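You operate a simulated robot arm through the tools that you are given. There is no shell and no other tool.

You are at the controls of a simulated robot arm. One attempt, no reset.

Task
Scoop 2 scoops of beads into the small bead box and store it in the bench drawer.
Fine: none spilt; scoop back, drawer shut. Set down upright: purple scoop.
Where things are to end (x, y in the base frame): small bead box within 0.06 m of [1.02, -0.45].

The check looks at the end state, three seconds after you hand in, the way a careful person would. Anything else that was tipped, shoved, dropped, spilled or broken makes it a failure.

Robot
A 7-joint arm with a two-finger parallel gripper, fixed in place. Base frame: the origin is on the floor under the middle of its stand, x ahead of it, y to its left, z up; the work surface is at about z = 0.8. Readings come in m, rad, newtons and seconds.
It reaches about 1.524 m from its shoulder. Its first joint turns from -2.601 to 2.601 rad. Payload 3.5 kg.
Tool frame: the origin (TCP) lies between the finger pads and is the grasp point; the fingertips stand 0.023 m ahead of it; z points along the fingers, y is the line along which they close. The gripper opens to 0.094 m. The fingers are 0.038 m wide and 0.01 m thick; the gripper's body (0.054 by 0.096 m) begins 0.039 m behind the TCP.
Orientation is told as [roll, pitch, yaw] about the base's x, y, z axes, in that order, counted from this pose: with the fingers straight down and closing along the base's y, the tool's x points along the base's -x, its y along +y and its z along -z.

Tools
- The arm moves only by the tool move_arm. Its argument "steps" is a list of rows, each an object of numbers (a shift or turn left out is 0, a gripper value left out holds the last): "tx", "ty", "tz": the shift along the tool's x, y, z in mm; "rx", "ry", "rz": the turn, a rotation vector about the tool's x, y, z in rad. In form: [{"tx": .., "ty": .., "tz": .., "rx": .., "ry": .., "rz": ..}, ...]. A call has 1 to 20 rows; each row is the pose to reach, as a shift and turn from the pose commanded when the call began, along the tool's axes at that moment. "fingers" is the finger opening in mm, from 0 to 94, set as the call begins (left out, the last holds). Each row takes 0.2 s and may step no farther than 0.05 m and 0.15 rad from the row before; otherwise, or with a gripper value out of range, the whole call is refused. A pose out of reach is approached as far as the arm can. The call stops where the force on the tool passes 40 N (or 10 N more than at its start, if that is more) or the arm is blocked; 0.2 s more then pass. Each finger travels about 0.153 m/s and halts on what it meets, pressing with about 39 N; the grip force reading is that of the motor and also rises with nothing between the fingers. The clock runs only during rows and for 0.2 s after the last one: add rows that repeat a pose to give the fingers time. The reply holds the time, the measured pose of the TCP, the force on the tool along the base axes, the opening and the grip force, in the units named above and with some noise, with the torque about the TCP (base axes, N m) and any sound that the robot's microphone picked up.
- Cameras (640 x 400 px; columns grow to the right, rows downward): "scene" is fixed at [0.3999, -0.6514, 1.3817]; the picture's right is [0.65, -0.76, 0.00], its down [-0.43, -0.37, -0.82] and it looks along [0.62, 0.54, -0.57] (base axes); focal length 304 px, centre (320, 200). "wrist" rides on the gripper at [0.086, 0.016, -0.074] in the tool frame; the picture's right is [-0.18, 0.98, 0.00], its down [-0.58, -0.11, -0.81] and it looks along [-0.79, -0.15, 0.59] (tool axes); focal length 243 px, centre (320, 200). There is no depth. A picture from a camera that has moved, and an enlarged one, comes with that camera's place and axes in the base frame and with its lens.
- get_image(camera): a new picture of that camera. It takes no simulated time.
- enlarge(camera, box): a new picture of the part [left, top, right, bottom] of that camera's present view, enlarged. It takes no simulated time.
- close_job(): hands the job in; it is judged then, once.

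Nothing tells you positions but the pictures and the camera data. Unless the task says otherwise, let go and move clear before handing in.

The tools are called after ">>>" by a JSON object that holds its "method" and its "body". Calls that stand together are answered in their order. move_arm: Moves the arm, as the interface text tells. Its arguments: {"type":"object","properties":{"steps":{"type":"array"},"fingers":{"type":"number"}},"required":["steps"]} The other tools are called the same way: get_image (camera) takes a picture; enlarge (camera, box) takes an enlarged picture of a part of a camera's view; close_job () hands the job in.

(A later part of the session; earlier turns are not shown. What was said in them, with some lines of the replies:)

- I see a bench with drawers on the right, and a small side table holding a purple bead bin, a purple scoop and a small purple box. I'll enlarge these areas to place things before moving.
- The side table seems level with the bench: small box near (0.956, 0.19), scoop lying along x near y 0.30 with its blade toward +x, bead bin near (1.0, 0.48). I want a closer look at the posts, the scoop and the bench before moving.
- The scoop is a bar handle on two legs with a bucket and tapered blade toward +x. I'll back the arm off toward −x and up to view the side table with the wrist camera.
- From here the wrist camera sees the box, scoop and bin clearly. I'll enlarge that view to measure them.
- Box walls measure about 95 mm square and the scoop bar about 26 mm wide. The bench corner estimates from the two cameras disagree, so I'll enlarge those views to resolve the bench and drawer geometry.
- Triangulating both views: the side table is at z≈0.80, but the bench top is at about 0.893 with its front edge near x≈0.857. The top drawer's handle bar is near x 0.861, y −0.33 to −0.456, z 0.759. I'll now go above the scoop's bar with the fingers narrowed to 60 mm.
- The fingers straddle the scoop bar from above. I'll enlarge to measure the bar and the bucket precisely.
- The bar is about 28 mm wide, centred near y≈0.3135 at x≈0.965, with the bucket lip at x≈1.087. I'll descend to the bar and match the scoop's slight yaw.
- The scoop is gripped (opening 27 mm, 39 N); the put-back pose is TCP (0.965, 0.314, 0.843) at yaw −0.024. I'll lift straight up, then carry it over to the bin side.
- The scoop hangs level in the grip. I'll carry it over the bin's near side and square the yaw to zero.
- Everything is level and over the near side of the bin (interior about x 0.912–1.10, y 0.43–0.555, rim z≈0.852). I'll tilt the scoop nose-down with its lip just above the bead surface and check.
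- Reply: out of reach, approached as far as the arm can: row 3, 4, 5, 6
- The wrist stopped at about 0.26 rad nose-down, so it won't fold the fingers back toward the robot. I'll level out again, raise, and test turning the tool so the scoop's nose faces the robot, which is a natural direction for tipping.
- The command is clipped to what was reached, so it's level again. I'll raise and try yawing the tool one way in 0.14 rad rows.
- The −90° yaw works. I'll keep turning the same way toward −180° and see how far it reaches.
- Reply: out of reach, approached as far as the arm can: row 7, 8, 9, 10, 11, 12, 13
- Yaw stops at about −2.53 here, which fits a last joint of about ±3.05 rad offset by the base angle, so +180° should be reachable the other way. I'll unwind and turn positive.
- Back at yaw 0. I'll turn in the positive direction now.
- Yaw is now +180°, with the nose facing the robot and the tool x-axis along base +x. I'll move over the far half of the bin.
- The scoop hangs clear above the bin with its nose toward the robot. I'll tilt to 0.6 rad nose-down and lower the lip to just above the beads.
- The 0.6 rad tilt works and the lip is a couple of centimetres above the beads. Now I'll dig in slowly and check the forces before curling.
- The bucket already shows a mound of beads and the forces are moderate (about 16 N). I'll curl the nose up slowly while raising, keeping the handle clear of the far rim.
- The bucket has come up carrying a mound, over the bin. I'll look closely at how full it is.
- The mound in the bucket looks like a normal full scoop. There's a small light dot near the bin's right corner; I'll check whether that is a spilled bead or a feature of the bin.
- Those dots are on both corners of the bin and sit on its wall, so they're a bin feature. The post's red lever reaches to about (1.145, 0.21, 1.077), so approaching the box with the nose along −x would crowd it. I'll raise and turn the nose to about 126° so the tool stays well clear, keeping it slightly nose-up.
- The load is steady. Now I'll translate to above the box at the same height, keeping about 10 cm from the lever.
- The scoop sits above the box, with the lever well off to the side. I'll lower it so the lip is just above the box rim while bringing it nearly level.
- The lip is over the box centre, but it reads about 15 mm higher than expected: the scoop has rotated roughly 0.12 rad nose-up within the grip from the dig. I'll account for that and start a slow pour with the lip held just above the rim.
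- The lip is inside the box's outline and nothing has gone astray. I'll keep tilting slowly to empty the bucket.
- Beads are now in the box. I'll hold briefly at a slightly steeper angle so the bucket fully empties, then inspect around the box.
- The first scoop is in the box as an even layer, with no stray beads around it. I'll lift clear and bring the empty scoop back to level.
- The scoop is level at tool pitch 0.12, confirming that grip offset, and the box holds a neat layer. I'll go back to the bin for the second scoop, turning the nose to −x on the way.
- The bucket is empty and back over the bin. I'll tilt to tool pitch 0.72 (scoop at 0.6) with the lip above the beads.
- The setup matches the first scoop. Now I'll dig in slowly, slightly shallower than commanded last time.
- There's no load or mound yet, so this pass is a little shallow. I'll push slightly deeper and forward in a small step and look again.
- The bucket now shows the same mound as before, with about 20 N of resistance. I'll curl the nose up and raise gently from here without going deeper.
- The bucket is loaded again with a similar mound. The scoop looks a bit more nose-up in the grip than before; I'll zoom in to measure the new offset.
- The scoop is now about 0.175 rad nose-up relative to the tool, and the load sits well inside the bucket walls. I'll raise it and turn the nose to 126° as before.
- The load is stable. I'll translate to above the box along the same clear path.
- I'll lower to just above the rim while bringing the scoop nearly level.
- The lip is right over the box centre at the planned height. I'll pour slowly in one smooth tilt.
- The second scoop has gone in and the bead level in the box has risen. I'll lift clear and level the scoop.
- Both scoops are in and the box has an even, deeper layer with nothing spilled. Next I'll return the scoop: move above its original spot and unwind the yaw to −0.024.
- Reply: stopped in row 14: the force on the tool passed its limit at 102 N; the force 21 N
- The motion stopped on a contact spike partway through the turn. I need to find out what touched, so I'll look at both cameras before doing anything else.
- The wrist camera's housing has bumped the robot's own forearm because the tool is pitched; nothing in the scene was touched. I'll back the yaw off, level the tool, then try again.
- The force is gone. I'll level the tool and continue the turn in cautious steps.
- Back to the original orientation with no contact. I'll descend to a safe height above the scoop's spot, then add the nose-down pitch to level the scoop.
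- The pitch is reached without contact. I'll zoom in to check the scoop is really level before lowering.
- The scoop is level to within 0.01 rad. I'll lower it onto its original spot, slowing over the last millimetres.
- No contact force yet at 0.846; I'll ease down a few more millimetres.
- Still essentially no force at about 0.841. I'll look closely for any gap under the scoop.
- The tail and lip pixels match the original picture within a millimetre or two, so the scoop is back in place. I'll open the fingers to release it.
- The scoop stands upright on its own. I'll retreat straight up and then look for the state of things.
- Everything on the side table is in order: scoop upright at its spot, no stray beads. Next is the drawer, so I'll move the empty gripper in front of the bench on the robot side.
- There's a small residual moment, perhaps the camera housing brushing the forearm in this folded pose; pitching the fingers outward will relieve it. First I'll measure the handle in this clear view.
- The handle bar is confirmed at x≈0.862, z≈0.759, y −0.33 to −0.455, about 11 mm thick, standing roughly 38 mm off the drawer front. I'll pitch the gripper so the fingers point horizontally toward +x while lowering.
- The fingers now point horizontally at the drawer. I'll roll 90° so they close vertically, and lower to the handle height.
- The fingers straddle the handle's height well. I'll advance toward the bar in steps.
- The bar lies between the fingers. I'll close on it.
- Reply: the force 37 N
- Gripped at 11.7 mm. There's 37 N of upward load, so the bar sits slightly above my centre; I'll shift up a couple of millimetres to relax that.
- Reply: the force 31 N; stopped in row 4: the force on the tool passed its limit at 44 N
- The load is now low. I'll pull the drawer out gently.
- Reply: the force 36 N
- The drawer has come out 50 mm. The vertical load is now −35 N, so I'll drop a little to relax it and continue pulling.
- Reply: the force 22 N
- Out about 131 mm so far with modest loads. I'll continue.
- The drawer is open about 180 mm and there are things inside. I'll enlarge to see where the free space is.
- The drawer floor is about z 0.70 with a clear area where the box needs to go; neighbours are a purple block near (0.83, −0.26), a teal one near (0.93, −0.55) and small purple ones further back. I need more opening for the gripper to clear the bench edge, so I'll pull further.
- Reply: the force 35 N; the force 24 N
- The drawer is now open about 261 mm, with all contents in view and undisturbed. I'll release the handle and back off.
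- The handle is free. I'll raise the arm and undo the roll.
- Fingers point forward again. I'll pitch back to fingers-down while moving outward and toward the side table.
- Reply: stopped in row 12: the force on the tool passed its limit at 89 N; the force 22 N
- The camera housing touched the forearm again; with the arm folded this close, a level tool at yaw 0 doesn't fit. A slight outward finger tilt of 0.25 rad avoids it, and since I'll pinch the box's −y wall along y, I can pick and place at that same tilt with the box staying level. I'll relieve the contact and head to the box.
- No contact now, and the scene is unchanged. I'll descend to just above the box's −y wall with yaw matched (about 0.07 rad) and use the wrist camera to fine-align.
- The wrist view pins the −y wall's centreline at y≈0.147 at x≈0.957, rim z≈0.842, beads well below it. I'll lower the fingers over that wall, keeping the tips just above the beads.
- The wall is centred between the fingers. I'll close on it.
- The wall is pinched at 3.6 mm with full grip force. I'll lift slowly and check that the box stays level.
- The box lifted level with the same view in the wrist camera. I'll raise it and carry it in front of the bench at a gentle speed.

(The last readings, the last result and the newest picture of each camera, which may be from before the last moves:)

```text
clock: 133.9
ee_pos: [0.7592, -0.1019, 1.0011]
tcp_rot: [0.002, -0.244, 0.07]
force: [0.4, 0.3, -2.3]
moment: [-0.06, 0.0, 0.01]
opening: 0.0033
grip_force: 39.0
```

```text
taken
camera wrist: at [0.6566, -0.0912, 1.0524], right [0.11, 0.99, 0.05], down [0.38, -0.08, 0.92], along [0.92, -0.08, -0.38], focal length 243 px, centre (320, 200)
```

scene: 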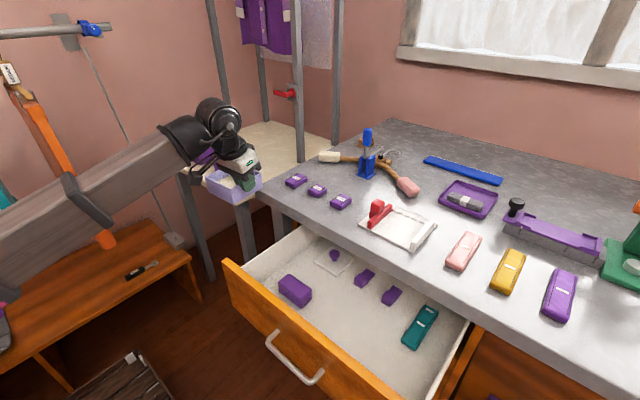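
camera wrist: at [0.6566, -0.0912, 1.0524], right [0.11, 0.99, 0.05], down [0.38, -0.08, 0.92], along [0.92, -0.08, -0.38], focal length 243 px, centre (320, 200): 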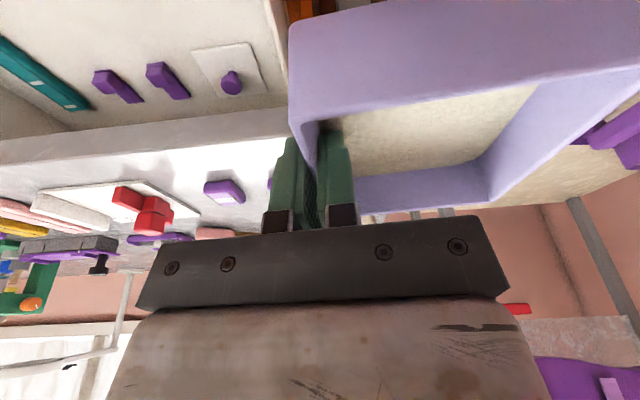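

The box is steady. Before lowering, I'll measure the open drawer's position and floor height more precisely.

>>> {"method": "enlarge", "body": {"camera": "scene", "box": [280, 230, 440, 330]}}

>>> {"method": "enlarge", "body": {"camera": "scene", "box": [220, 300, 380, 400]}}

>>> {"method": "enlarge", "body": {"camera": "wrist", "box": [0, 0, 290, 180]}}

```text
4.00 times, centred on (360, 280) of scene
camera zoom: at [0.3999, -0.6514, 1.3817], right [0.65, -0.76, 0.0], down [-0.43, -0.37, -0.82], along [0.62, 0.54, -0.57], focal length 1217 px, centre (160, -120)
```

zoom: 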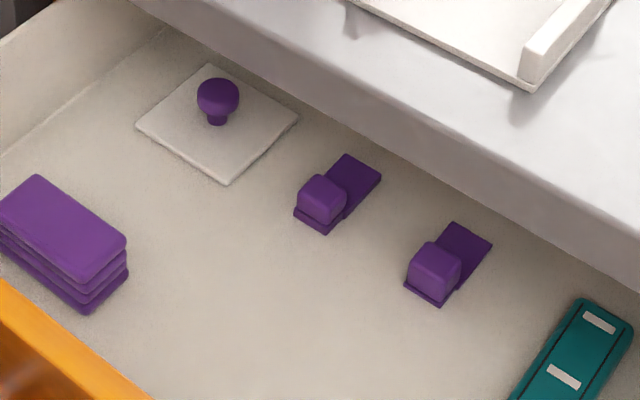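

```text
4.00 times, centred on (300, 350) of scene
camera zoom: at [0.3999, -0.6514, 1.3817], right [0.65, -0.76, 0.0], down [-0.43, -0.37, -0.82], along [0.62, 0.54, -0.57], focal length 1217 px, centre (400, -400)
```

zoom: 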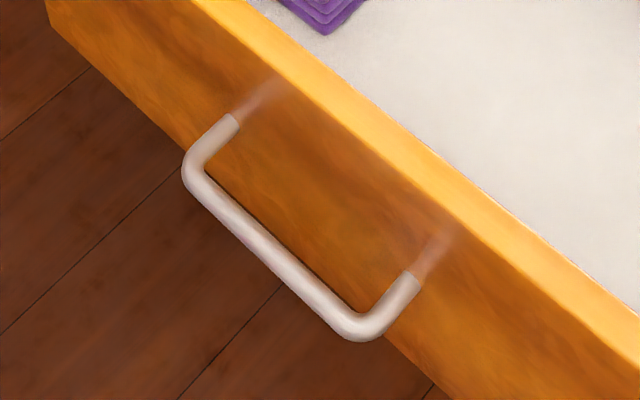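

```text
2.21 times, centred on (145, 90) of wrist
camera zoom: at [0.6566, -0.0912, 1.0524], right [0.11, 0.99, 0.05], down [0.38, -0.08, 0.92], along [0.92, -0.08, -0.38], focal length 535 px, centre (706, 443)
```

zoom: 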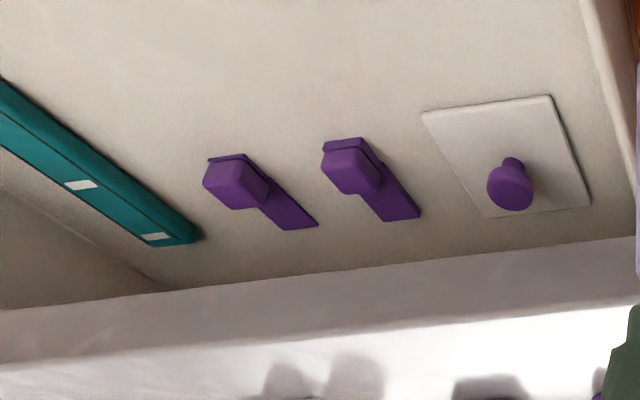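

Floor height triangulates to about z 0.69, and the drawer is out by about 0.262, so the target spot is near (0.758, −0.45) now. The camera housing must not catch the drawer's front panel (inner face x≈0.65, top z≈0.848), so I'll place the box about 3 cm deeper, well inside tolerance. I'll move over that spot first.

>>> {"method": "move_arm", "body": {"steps": [{"ty": -10}, {"ty": -30}, {"tx": -0.5, "ty": -56}, {"tx": -0.7, "ty": -84, "tz": 0.1}, {"tx": -0.9, "ty": -112, "tz": 0.2}, {"tx": -1.1, "ty": -140, "tz": 0.2}, {"tx": -1.3, "ty": -168, "tz": 0.3}, {"tx": -1.5, "ty": -196, "tz": 0.3}, {"tx": -1.7, "ty": -224, "tz": 0.4}, {"tx": -1.9, "ty": -252, "tz": 0.4}, {"tx": -2.1, "ty": -280, "tz": 0.5}, {"tx": -2.3, "ty": -308, "tz": 0.5}, {"tx": -2.5, "ty": -336, "tz": 0.6}, {"tx": -2.7, "ty": -362, "tz": 0.6}, {"tx": -2.8, "ty": -382, "tz": 0.7}, {"tx": -2.9, "ty": -392, "tz": 0.7}, {"tx": -2.9, "ty": -395.2, "tz": 0.7}, {"tx": -2.9, "ty": -395.2, "tz": 0.7}]}}

>>> {"method": "get_image", "body": {"camera": "scene"}}

>>> {"method": "get_image", "body": {"camera": "wrist"}}

```text
clock: 137.7
ee_pos: [0.791, -0.4961, 0.9999]
tcp_rot: [0.002, -0.243, 0.072]
force: [0.7, 0.3, -1.8]
moment: [-0.08, 0.01, -0.02]
opening: 0.0038
grip_force: 38.9
```

```text
taken
```

scene: 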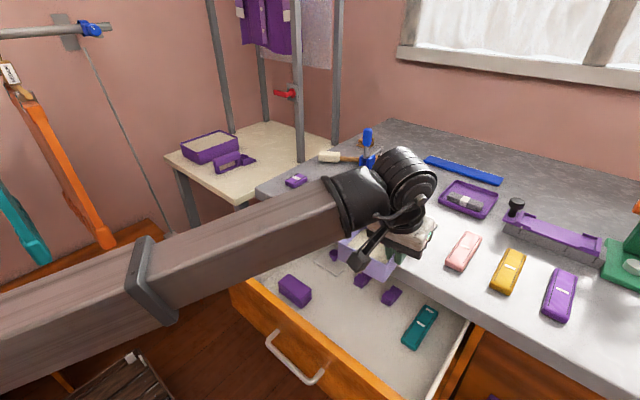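

```text
taken
camera wrist: at [0.688, -0.4864, 1.0505], right [0.11, 0.99, 0.05], down [0.38, -0.08, 0.92], along [0.92, -0.08, -0.38], focal length 243 px, centre (320, 200)
```

wrist: 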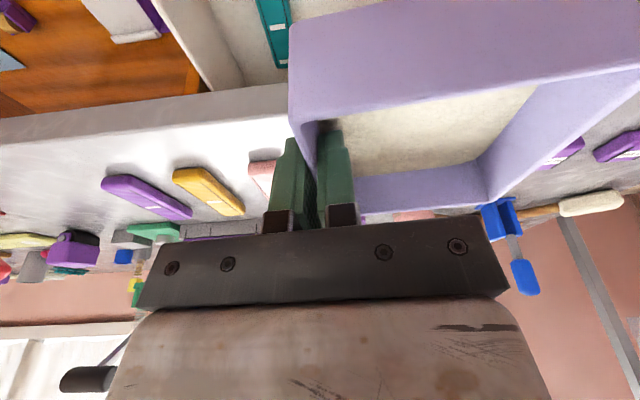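

The box is over the open drawer, level. My concern is the forearm passing over the drawer's front panel (top z≈0.848) as I go down, so I'll lower in stages and check clearances.

>>> {"method": "move_arm", "body": {"steps": [{"tx": 2.4, "tz": 0, "ty": 0}, {"tx": 5, "tz": 20}, {"tx": 10, "tz": 42}, {"tx": 16, "tz": 66}, {"tx": 22, "tz": 90}, {"tx": 28, "tz": 114}, {"tx": 33.5, "tz": 136}, {"tx": 33.5, "tz": 136}]}}

>>> {"method": "get_image", "body": {"camera": "scene"}}

>>> {"method": "get_image", "body": {"camera": "wrist"}}

```text
clock: 139.5
ee_pos: [0.7913, -0.4932, 0.858]
tcp_rot: [0.002, -0.241, 0.069]
force: [0.0, 0.6, -1.0]
moment: [-0.05, 0.03, -0.03]
opening: 0.0034
grip_force: 39.2
```

```text
taken
```

scene: 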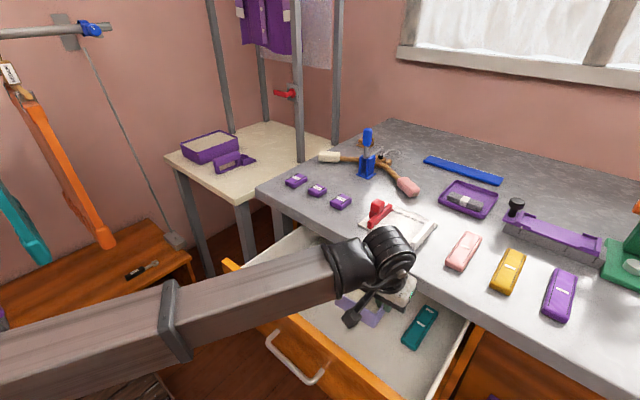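

```text
taken
camera wrist: at [0.6878, -0.4836, 0.9099], right [0.11, 0.99, 0.05], down [0.38, -0.08, 0.92], along [0.92, -0.08, -0.38], focal length 243 px, centre (320, 200)
```

wrist: 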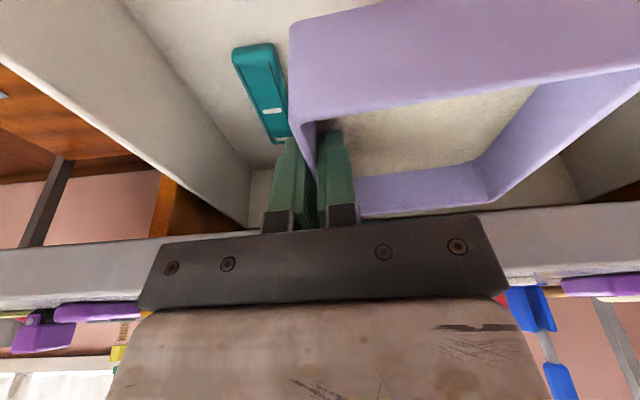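

>>> {"method": "enlarge", "body": {"camera": "scene", "box": [140, 210, 460, 400]}}

```text
2.00 times, centred on (300, 305) of scene
camera zoom: at [0.3999, -0.6514, 1.3817], right [0.65, -0.76, 0.0], down [-0.43, -0.37, -0.82], along [0.62, 0.54, -0.57], focal length 609 px, centre (360, -10)
```

zoom: 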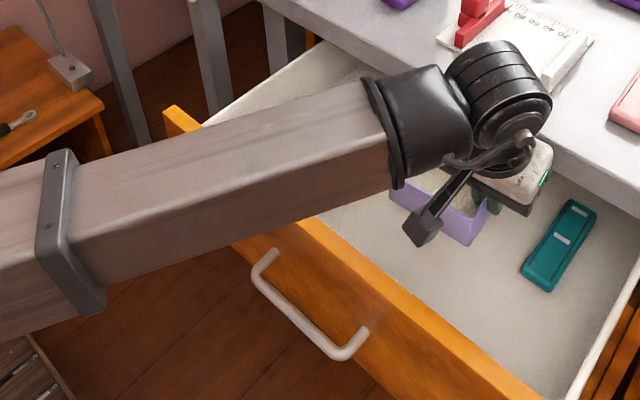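

By measurement, the forearm's underside is about 134 mm above the TCP where it crosses the panel, which predicts 15–30 mm clearance at the final height. I'll continue down in small stages.

>>> {"method": "move_arm", "body": {"steps": [{"tx": 3, "tz": 12}, {"tx": 6, "tz": 25}, {"tx": 9, "tz": 37}, {"tx": 12, "tz": 48.6}, {"tx": 12, "tz": 48.6}]}}

>>> {"method": "enlarge", "body": {"camera": "scene", "box": [240, 220, 440, 345]}}

```text
clock: 140.7
ee_pos: [0.7908, -0.4937, 0.8086]
tcp_rot: [0.0, -0.243, 0.072]
force: [0.4, -0.8, -0.9]
moment: [-0.07, -0.01, -0.01]
opening: 0.0035
grip_force: 39.1
```

```text
3.20 times, centred on (340, 282) of scene
camera zoom: at [0.3999, -0.6514, 1.3817], right [0.65, -0.76, 0.0], down [-0.43, -0.37, -0.82], along [0.62, 0.54, -0.57], focal length 974 px, centre (256, -64)
```

zoom: 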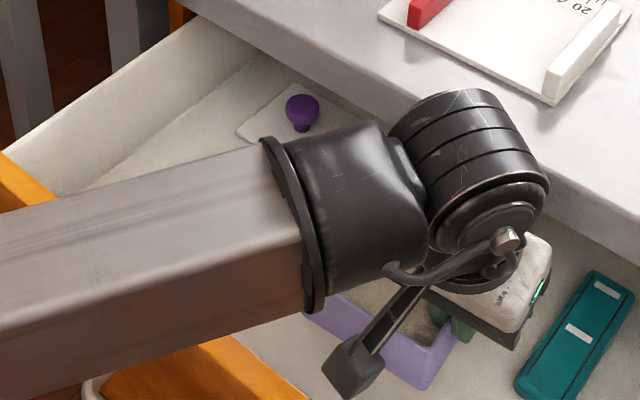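

The forearm is flattening out as predicted: its wrist ring should clear the panel by about 1 cm. I'll add a few millimetres outward for margin and continue.

>>> {"method": "move_arm", "body": {"steps": [{"tx": 1.5, "tz": 12}, {"tx": 3, "tz": 24}, {"tx": 4.5, "tz": 36}, {"tx": 5.8, "tz": 48.6}, {"tx": 5.8, "tz": 48.6}]}}

>>> {"method": "enlarge", "body": {"camera": "scene", "box": [240, 220, 440, 345]}}

>>> {"method": "get_image", "body": {"camera": "wrist"}}

```text
clock: 141.9
ee_pos: [0.7968, -0.4949, 0.7607]
tcp_rot: [0.002, -0.242, 0.07]
force: [0.4, -0.1, -0.9]
moment: [-0.06, 0.01, 0.0]
opening: 0.0034
grip_force: 39.3
```

```text
3.20 times, centred on (340, 282) of scene
camera zoom: at [0.3999, -0.6514, 1.3817], right [0.65, -0.76, 0.0], down [-0.43, -0.37, -0.82], along [0.62, 0.54, -0.57], focal length 974 px, centre (256, -64)
```

zoom: 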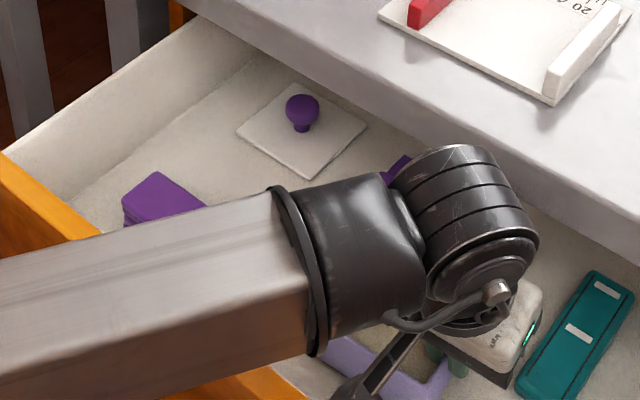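

```text
taken
camera wrist: at [0.6938, -0.4848, 0.8112], right [0.11, 0.99, 0.05], down [0.38, -0.08, 0.92], along [0.92, -0.08, -0.38], focal length 243 px, centre (320, 200)
```

wrist: 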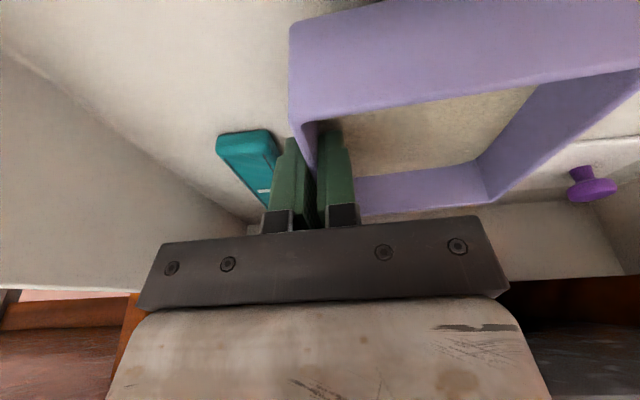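

About 27 mm to go and clearances hold. I'll ease down further toward the floor.

>>> {"method": "move_arm", "body": {"steps": [{"tx": 1.2, "tz": 5}, {"tx": 2.4, "tz": 10}, {"tx": 3.4, "tz": 14}, {"tx": 4.3, "tz": 17.5}, {"tx": 4.3, "tz": 17.5}]}}

>>> {"method": "enlarge", "body": {"camera": "scene", "box": [240, 240, 440, 365]}}

```text
clock: 143.1
ee_pos: [0.7952, -0.4932, 0.7428]
tcp_rot: [0.002, -0.243, 0.07]
force: [0.5, -0.6, -1.3]
moment: [-0.06, 0.02, -0.02]
opening: 0.0036
grip_force: 38.8
```

```text
3.20 times, centred on (340, 302) of scene
camera zoom: at [0.3999, -0.6514, 1.3817], right [0.65, -0.76, 0.0], down [-0.43, -0.37, -0.82], along [0.62, 0.54, -0.57], focal length 974 px, centre (256, -128)
```

zoom: 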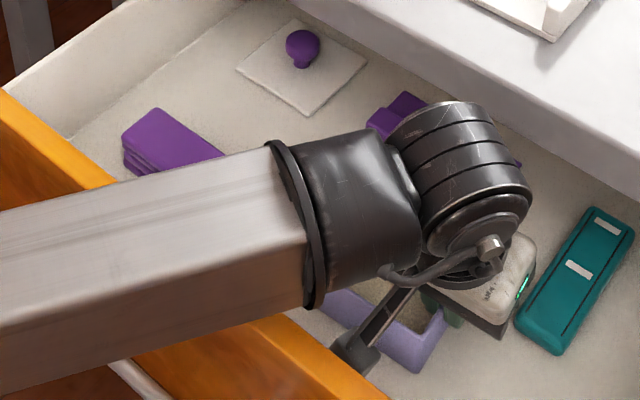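

>>> {"method": "move_arm", "body": {"steps": [{"tx": 0.5, "tz": 2}, {"tx": 1, "tz": 4}, {"tx": 1, "tz": 4}]}}

>>> {"method": "move_arm", "body": {"steps": [{"tx": 0.5, "tz": 2}, {"tx": 0.5, "tz": 2}]}}

>>> {"method": "move_arm", "body": {"steps": [{"tx": 0.5, "tz": 2}, {"tx": 0.5, "tz": 2}]}}

```text
clock: 143.9
ee_pos: [0.7965, -0.4939, 0.7399]
tcp_rot: [0.002, -0.246, 0.07]
force: [-1.9, 1.2, 32.8]
moment: [0.04, -0.08, 0.02]
opening: 0.0037
grip_force: 39.1
```

```text
clock: 144.5
ee_pos: [0.7956, -0.4931, 0.7365]
tcp_rot: [0.002, -0.245, 0.069]
force: [0.0, 4.6, 32.6]
moment: [0.06, -0.05, 0.02]
opening: 0.0032
grip_force: 38.9
```

```text
clock: 145.1
ee_pos: [0.7961, -0.4941, 0.735]
tcp_rot: [0.0, -0.243, 0.07]
force: [1.8, -4.8, 32.1]
moment: [1.13, 0.2, 0.89]
opening: 0.0041
grip_force: 38.8
```

The box is on the drawer floor (contact at about 0.740) and the pads have slid slightly down the wall. I'll look before releasing.

>>> {"method": "get_image", "body": {"camera": "wrist"}}

>>> {"method": "enlarge", "body": {"camera": "scene", "box": [280, 260, 440, 360]}}

```text
taken
camera wrist: at [0.6935, -0.484, 0.786], right [0.11, 0.99, 0.04], down [0.38, -0.08, 0.92], along [0.92, -0.08, -0.38], focal length 243 px, centre (320, 200)
```

wrist: 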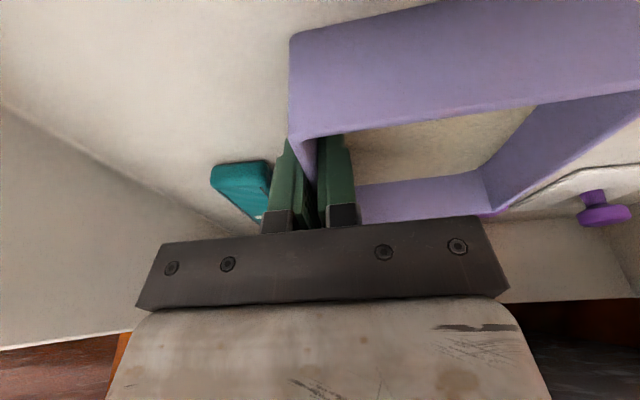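

```text
4.00 times, centred on (360, 310) of scene
camera zoom: at [0.3999, -0.6514, 1.3817], right [0.65, -0.76, 0.0], down [-0.43, -0.37, -0.82], along [0.62, 0.54, -0.57], focal length 1217 px, centre (160, -240)
```

zoom: 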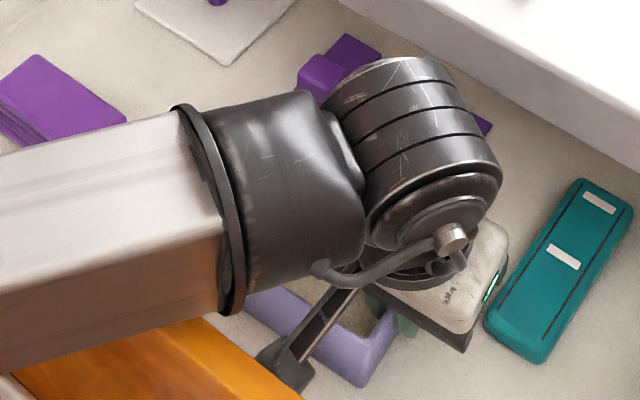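

The box sits flat in the drawer, clear of the teal block. I'll open the fingers just a little and then lift straight up.

>>> {"method": "move_arm", "body": {"steps": [{}, {}], "fingers": 12}}

>>> {"method": "get_image", "body": {"camera": "wrist"}}

```text
clock: 145.7
ee_pos: [0.7958, -0.4936, 0.7331]
tcp_rot: [0.003, -0.242, 0.068]
force: [0.0, 0.2, -0.4]
moment: [-0.03, -0.01, 0.0]
opening: 0.0119
grip_force: 0.1
```

```text
taken
camera wrist: at [0.6938, -0.4839, 0.785], right [0.11, 0.99, 0.05], down [0.38, -0.08, 0.92], along [0.92, -0.08, -0.39], focal length 243 px, centre (320, 200)
```

wrist: 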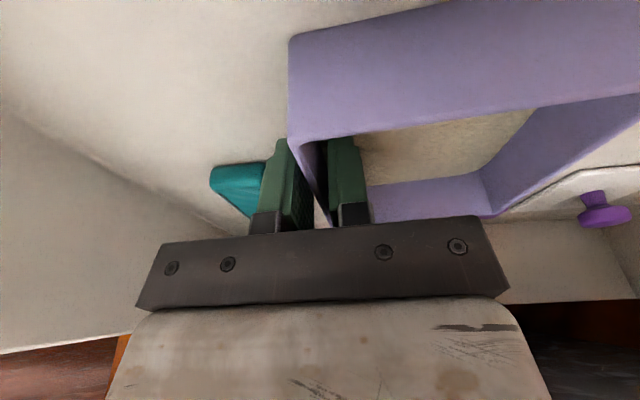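

Released with the wall free between the fingers. I'll raise straight up out of the drawer.

>>> {"method": "move_arm", "body": {"steps": [{"tx": -2.4, "tz": -10}, {"tx": -6, "tz": -25}, {"tx": -11, "tz": -45}, {"tx": -18, "tz": -75}, {"tx": -27, "tz": -110}, {"tx": -36, "tz": -146}, {"tx": -45, "tz": -182}, {"tx": -54, "tz": -218}, {"tx": -63.5, "tz": -257}, {"tx": -63.5, "tz": -257}]}}

>>> {"method": "get_image", "body": {"camera": "scene"}}

>>> {"method": "get_image", "body": {"camera": "wrist"}}

```text
clock: 147.9
ee_pos: [0.7957, -0.4931, 1.0001]
tcp_rot: [0.001, -0.242, 0.07]
force: [-0.8, 0.4, -0.1]
moment: [-0.01, -0.01, 0.02]
opening: 0.0118
grip_force: 0.1
```

```text
taken
```

scene: 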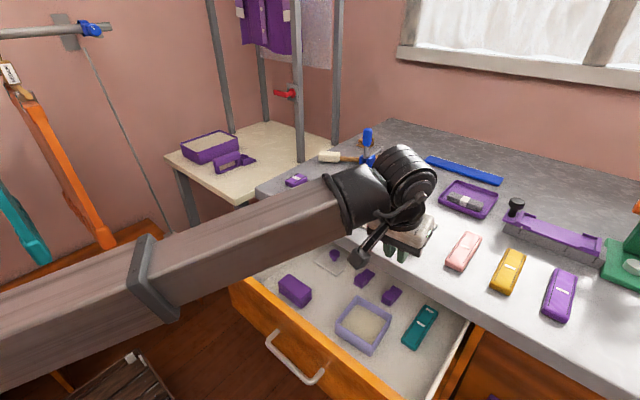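

```text
taken
camera wrist: at [0.6927, -0.4839, 1.051], right [0.11, 0.99, 0.05], down [0.38, -0.08, 0.92], along [0.92, -0.08, -0.38], focal length 243 px, centre (320, 200)
```

wrist: 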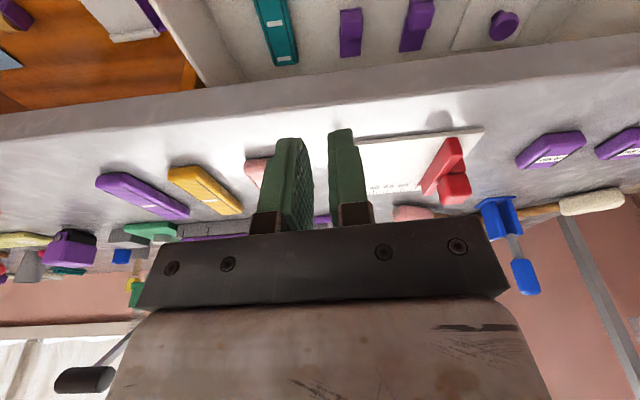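

The box is in the drawer, upright with beads. I'll zoom to check its position and for any spill.

>>> {"method": "enlarge", "body": {"camera": "scene", "box": [300, 270, 460, 370]}}

```text
4.00 times, centred on (380, 320) of scene
camera zoom: at [0.3999, -0.6514, 1.3817], right [0.65, -0.76, 0.0], down [-0.43, -0.37, -0.82], along [0.62, 0.54, -0.57], focal length 1217 px, centre (80, -280)
```

zoom: 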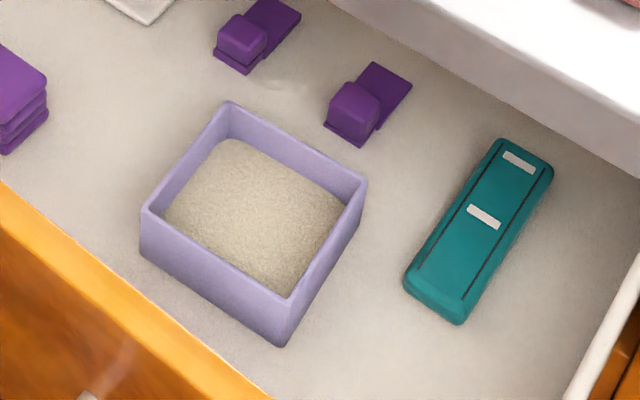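

>>> {"method": "enlarge", "body": {"camera": "scene", "box": [350, 275, 400, 305]}}

>>> {"method": "enlarge", "body": {"camera": "scene", "box": [325, 290, 405, 360]}}

```text
12.80 times, centred on (375, 290) of scene
camera zoom: at [0.3999, -0.6514, 1.3817], right [0.65, -0.76, 0.0], down [-0.43, -0.37, -0.82], along [0.62, 0.54, -0.57], focal length 3896 px, centre (-384, -952)
```

zoom: 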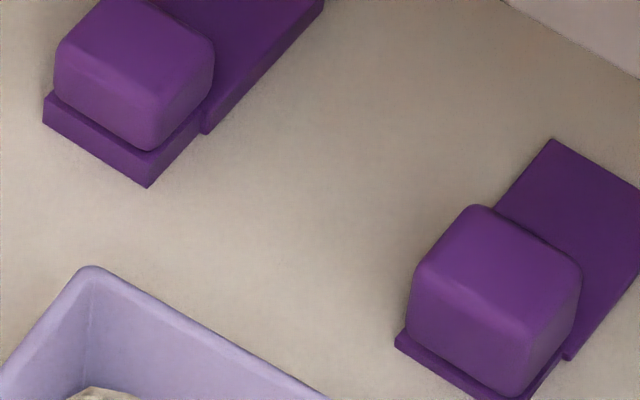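

```text
5.71 times, centred on (365, 325) of scene
camera zoom: at [0.3999, -0.6514, 1.3817], right [0.65, -0.76, 0.0], down [-0.43, -0.37, -0.82], along [0.62, 0.54, -0.57], focal length 1739 px, centre (63, -514)
```

zoom: 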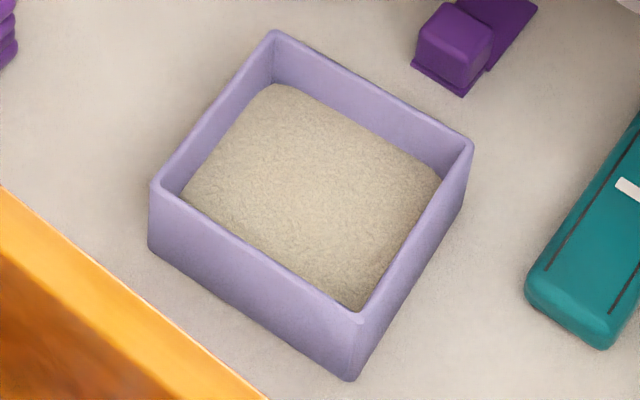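

No spill and neighbours untouched; the box will end near (1.055, −0.447) when shut. Now to close the drawer: I'll square the yaw, close the fingers, and pitch the tool to horizontal as I back away.

>>> {"method": "move_arm", "body": {"steps": [{"tx": 10, "tz": -3, "rx": 0.0056, "rz": 0.0227}, {"tx": 20, "tz": -5, "rx": 0.0112, "rz": 0.0453}, {"tx": 29, "tz": -7.2, "rx": 0.0168, "rz": 0.068}, {"tx": 29, "tz": -7.2, "rx": 0.0168, "rz": 0.068}], "fingers": 0}}

```text
clock: 148.9
ee_pos: [0.7672, -0.4967, 0.9979]
tcp_rot: [0.002, -0.242, 0.002]
force: [0.1, -0.2, 0.0]
moment: [0.0, 0.0, 0.02]
opening: 0.0
grip_force: 39.5
```

>>> {"method": "move_arm", "body": {"steps": [{"tx": 20, "ty": 10, "tz": -5, "ry": -0.1329}, {"tx": 40, "ty": 21, "tz": -10, "ry": -0.2658}, {"tx": 60, "ty": 31, "tz": -15, "ry": -0.3986}, {"tx": 80, "ty": 42, "tz": -20, "ry": -0.5315}, {"tx": 100, "ty": 52, "tz": -25, "ry": -0.6644}, {"tx": 121, "ty": 62, "tz": -30, "ry": -0.7973}, {"tx": 141, "ty": 73, "tz": -35, "ry": -0.9302}, {"tx": 161, "ty": 83, "tz": -40, "ry": -1.063}, {"tx": 181, "ty": 94, "tz": -45, "ry": -1.1959}, {"tx": 201, "ty": 104, "tz": -50, "ry": -1.3288}, {"tx": 201, "ty": 104, "tz": -50, "ry": -1.3288}]}}

>>> {"method": "get_image", "body": {"camera": "scene"}}

```text
clock: 151.3
ee_pos: [0.5598, -0.3919, 0.9993]
tcp_rot: [2.228, -1.569, -2.229]
force: [0.3, -0.2, 0.8]
moment: [-0.01, 0.02, 0.0]
opening: 0.0
grip_force: 38.6
```

```text
taken
```

scene: 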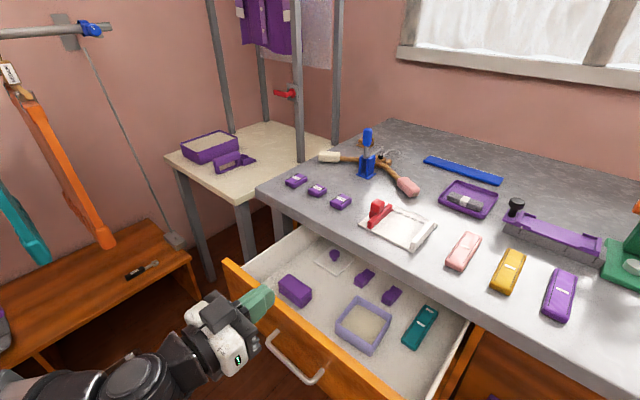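

The fingers are horizontal and closed, above the panel. I'll back up slightly and lower to z≈0.805, above the handle bar, to push the panel.

>>> {"method": "move_arm", "body": {"steps": [{"tx": 5, "tz": -15}, {"tx": 20, "tz": -30}, {"tx": 60, "tz": -30}, {"tx": 100, "tz": -30}, {"tx": 140, "tz": -30}, {"tx": 175, "tz": -30}, {"tx": 194, "tz": -30}, {"tx": 194, "tz": -30}]}}

>>> {"method": "get_image", "body": {"camera": "scene"}}

>>> {"method": "get_image", "body": {"camera": "wrist"}}

```text
clock: 153.1
ee_pos: [0.5299, -0.3918, 0.8069]
tcp_rot: [1.779, -1.569, -1.778]
force: [0.6, 0.1, -0.4]
moment: [0.01, -0.01, 0.01]
opening: 0.0001
grip_force: 38.8
```

```text
taken
```

scene: 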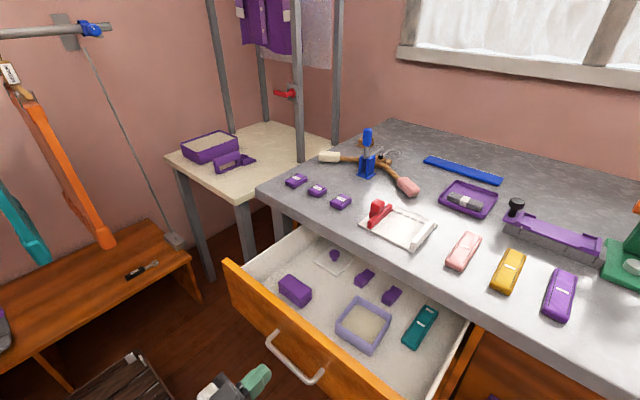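

```text
taken
camera wrist: at [0.4553, -0.3746, 0.72], right [0.0, 0.98, 0.19], down [-0.81, -0.11, 0.58], along [0.59, -0.15, 0.79], focal length 243 px, centre (320, 200)
```

wrist: 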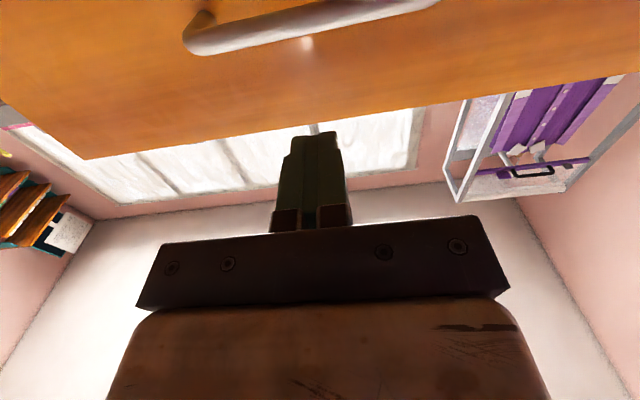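

The fingertips will meet the panel above the handle and below its top edge. I'll approach and make gentle contact.

>>> {"method": "move_arm", "body": {"steps": [{"tz": 30}, {"tz": 55}, {"tz": 70}, {"tz": 77}, {"tz": 82}, {"tz": 86}, {"tz": 90}, {"tz": 94}]}}

>>> {"method": "enlarge", "body": {"camera": "scene", "box": [220, 250, 420, 400]}}

```text
clock: 154.9
ee_pos: [0.6247, -0.3931, 0.8049]
tcp_rot: [1.552, -1.569, -1.553]
force: [-2.0, -1.4, 0.1]
moment: [-0.02, -0.03, -0.04]
opening: 0.0002
grip_force: 39.4
```

```text
2.67 times, centred on (320, 325) of scene
camera zoom: at [0.3999, -0.6514, 1.3817], right [0.65, -0.76, 0.0], down [-0.43, -0.37, -0.82], along [0.62, 0.54, -0.57], focal length 812 px, centre (320, -133)
```

zoom: 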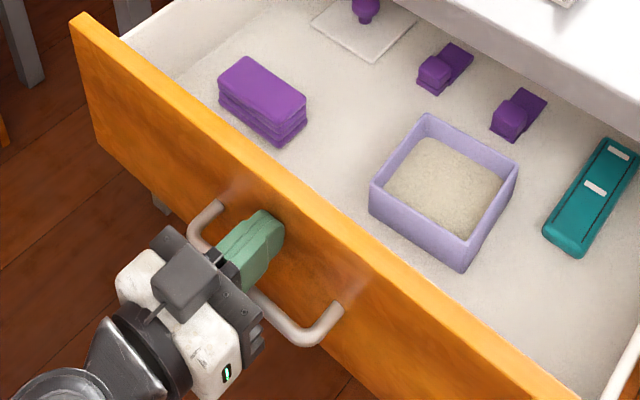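

Gentle contact is made (about 2 N). I'll push the drawer in slowly.

>>> {"method": "move_arm", "body": {"steps": [{"tz": 4}, {"tz": 9}, {"tz": 15}, {"tz": 22}, {"tz": 30}, {"tz": 39}, {"tz": 48}, {"tz": 57}, {"tz": 66}, {"tz": 75}, {"tz": 84}, {"tz": 93}, {"tz": 102}, {"tz": 111}, {"tz": 120}, {"tz": 127}, {"tz": 133}, {"tz": 137}, {"tz": 140}, {"tz": 140}]}}

>>> {"method": "get_image", "body": {"camera": "scene"}}

```text
clock: 159.1
ee_pos: [0.7643, -0.3921, 0.8054]
tcp_rot: [1.625, -1.57, -1.626]
force: [0.1, 0.4, -0.8]
moment: [0.03, 0.02, 0.03]
opening: 0.0
grip_force: 38.7
```

```text
taken
```

scene: 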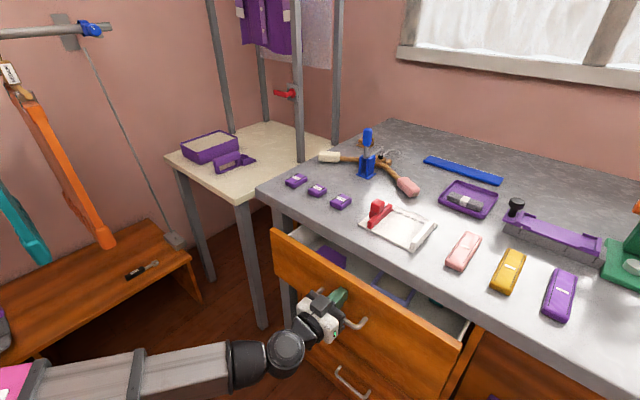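

The drawer is gliding in smoothly. I'll push the remaining distance, slowing toward the end.

>>> {"method": "move_arm", "body": {"steps": [{"tz": 4}, {"tz": 9}, {"tz": 15}, {"tz": 22}, {"tz": 30}, {"tz": 38}, {"tz": 46}, {"tz": 54}, {"tz": 62}, {"tz": 70}, {"tz": 77}, {"tz": 83}, {"tz": 88}, {"tz": 92}, {"tz": 95}, {"tz": 98}, {"tz": 98}]}}

>>> {"method": "enlarge", "body": {"camera": "scene", "box": [270, 200, 510, 350]}}

```text
clock: 162.7
ee_pos: [0.8626, -0.3916, 0.8051]
tcp_rot: [1.604, -1.569, -1.602]
force: [-1.4, 1.0, 0.4]
moment: [0.02, -0.01, 0.03]
opening: 0.0
grip_force: 38.9
```

```text
2.67 times, centred on (390, 275) of scene
camera zoom: at [0.3999, -0.6514, 1.3817], right [0.65, -0.76, 0.0], down [-0.43, -0.37, -0.82], along [0.62, 0.54, -0.57], focal length 812 px, centre (133, 0)
```

zoom: 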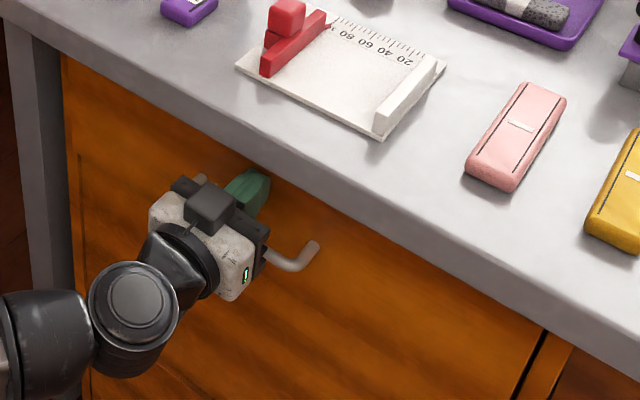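

Almost shut. I'll nudge the last bit until it bottoms out.

>>> {"method": "move_arm", "body": {"steps": [{"tz": 2}, {"tz": 4}, {"tz": 6}, {"tz": 8}, {"tz": 10}, {"tz": 12}, {"tz": 14}, {"tz": 14}]}}

```text
clock: 164.4
ee_pos: [0.872, -0.3918, 0.805]
tcp_rot: [0.973, -1.569, -0.972]
force: [-10.7, -1.1, 0.5]
moment: [0.0, -0.23, -0.03]
opening: 0.0
grip_force: 38.9
stopped in row 8: the force on the tool passed its limit at 43 N (the readings are from after the stop); the commanded pose is now the measured one
```

The drawer reached its stop. I'll back off and check that it is fully shut.

>>> {"method": "move_arm", "body": {"steps": [{"tz": -5}, {"tz": -20}, {"tz": -50}, {"tz": -95}, {"tz": -140}, {"tz": -180}, {"tz": -180}]}}

>>> {"method": "get_image", "body": {"camera": "scene"}}

>>> {"method": "enlarge", "body": {"camera": "scene", "box": [320, 230, 480, 330]}}

```text
clock: 166.0
ee_pos: [0.6946, -0.3935, 0.8077]
tcp_rot: [0.867, -1.568, -0.867]
force: [-0.5, 0.1, 0.3]
moment: [-0.02, 0.0, 0.0]
opening: 0.0
grip_force: 38.9
```

```text
taken
```

scene: 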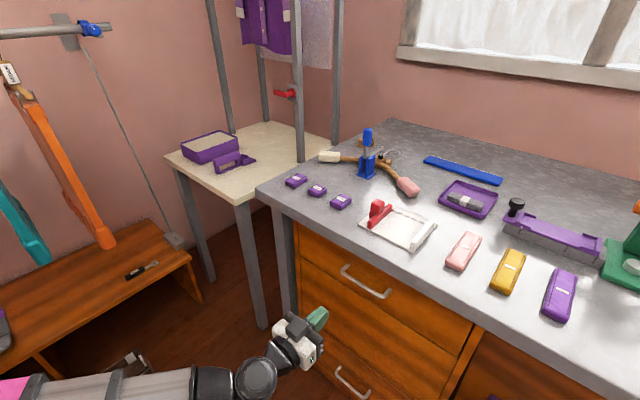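

```text
4.00 times, centred on (400, 280) of scene
camera zoom: at [0.3999, -0.6514, 1.3817], right [0.65, -0.76, 0.0], down [-0.43, -0.37, -0.82], along [0.62, 0.54, -0.57], focal length 1217 px, centre (0, -120)
```

zoom: 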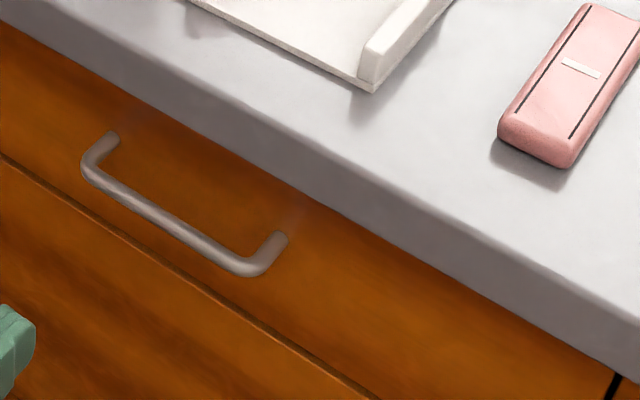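

The handle is exactly where it was at the start, so the drawer is fully shut. I'll do a last check of the side table, scoop and bench before handing in.

>>> {"method": "enlarge", "body": {"camera": "scene", "box": [160, 110, 320, 210]}}

>>> {"method": "enlarge", "body": {"camera": "scene", "box": [260, 110, 640, 340]}}

>>> {"method": "enlarge", "body": {"camera": "scene", "box": [200, 140, 280, 190]}}

```text
4.00 times, centred on (240, 160) of scene
camera zoom: at [0.3999, -0.6514, 1.3817], right [0.65, -0.76, 0.0], down [-0.43, -0.37, -0.82], along [0.62, 0.54, -0.57], focal length 1217 px, centre (640, 360)
```

zoom: 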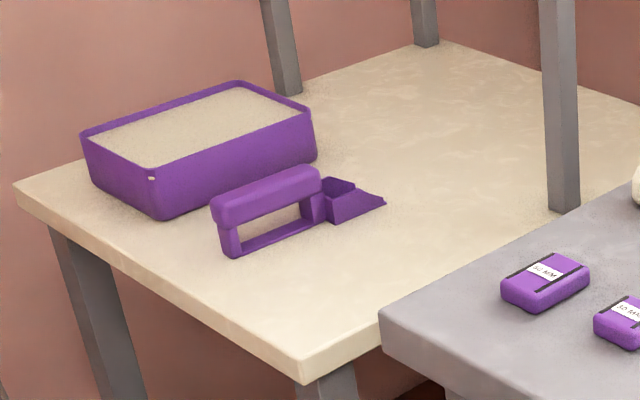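

```text
1.68 times, centred on (450, 225) of scene
camera zoom: at [0.3999, -0.6514, 1.3817], right [0.65, -0.76, 0.0], down [-0.43, -0.37, -0.82], along [0.62, 0.54, -0.57], focal length 513 px, centre (101, 158)
```

zoom: 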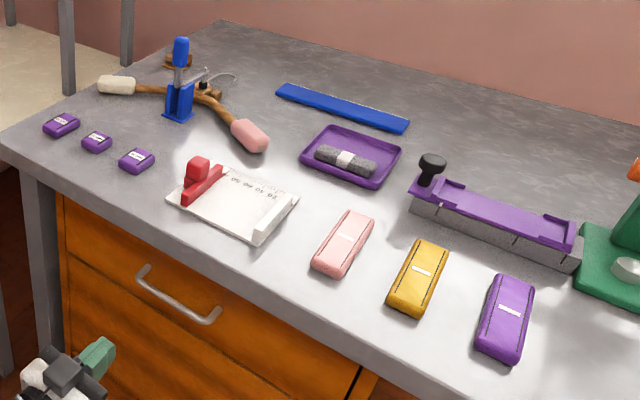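

```text
8.00 times, centred on (240, 165) of scene
camera zoom: at [0.3999, -0.6514, 1.3817], right [0.65, -0.76, 0.0], down [-0.43, -0.37, -0.82], along [0.62, 0.54, -0.57], focal length 2435 px, centre (960, 480)
```

zoom: 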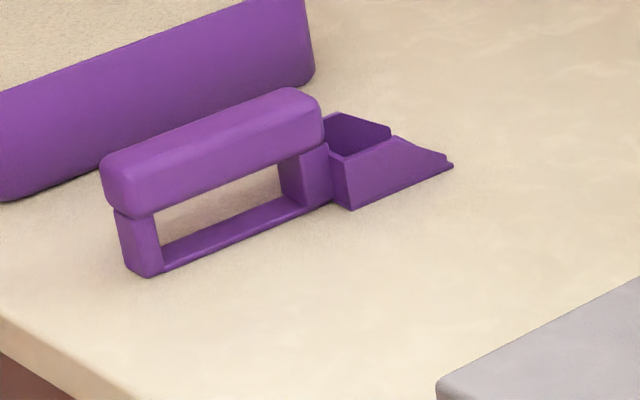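

The drawer is shut with the filled box inside, at about (1.055, −0.447). The purple scoop is upright on its original spot, no beads are on the table, nothing else on the bench has moved, and the arm is clear. I'm handing in.

>>> {"method": "close_job", "body": {}}

```text
The job is handed in.
```

I've handed in the job. The small bead box holds two scoops of beads and is inside the top bench drawer, which is fully shut. I don't have the check's result.

- **Box:** it sits upright at about [1.055, −0.447], roughly 0.036 m from the target, inside the 0.06 m tolerance. That is worked out from where I set it down and how far the drawer was pulled out. I couldn't see inside once the drawer was shut. I placed it about 3 cm deeper than the target so the wrist camera would clear the drawer front.
- **Scoop:** it is upright on its original spot, within 2–3 mm of where it started.
- **Spills:** I saw no beads on the side table or in the drawer, looking before I shut it. The other things in the drawer and on the bench had not moved.
- **Contacts during the job:** the wrist camera bumped the robot's own forearm twice while I was turning the tool. Nothing in the scene was touched.
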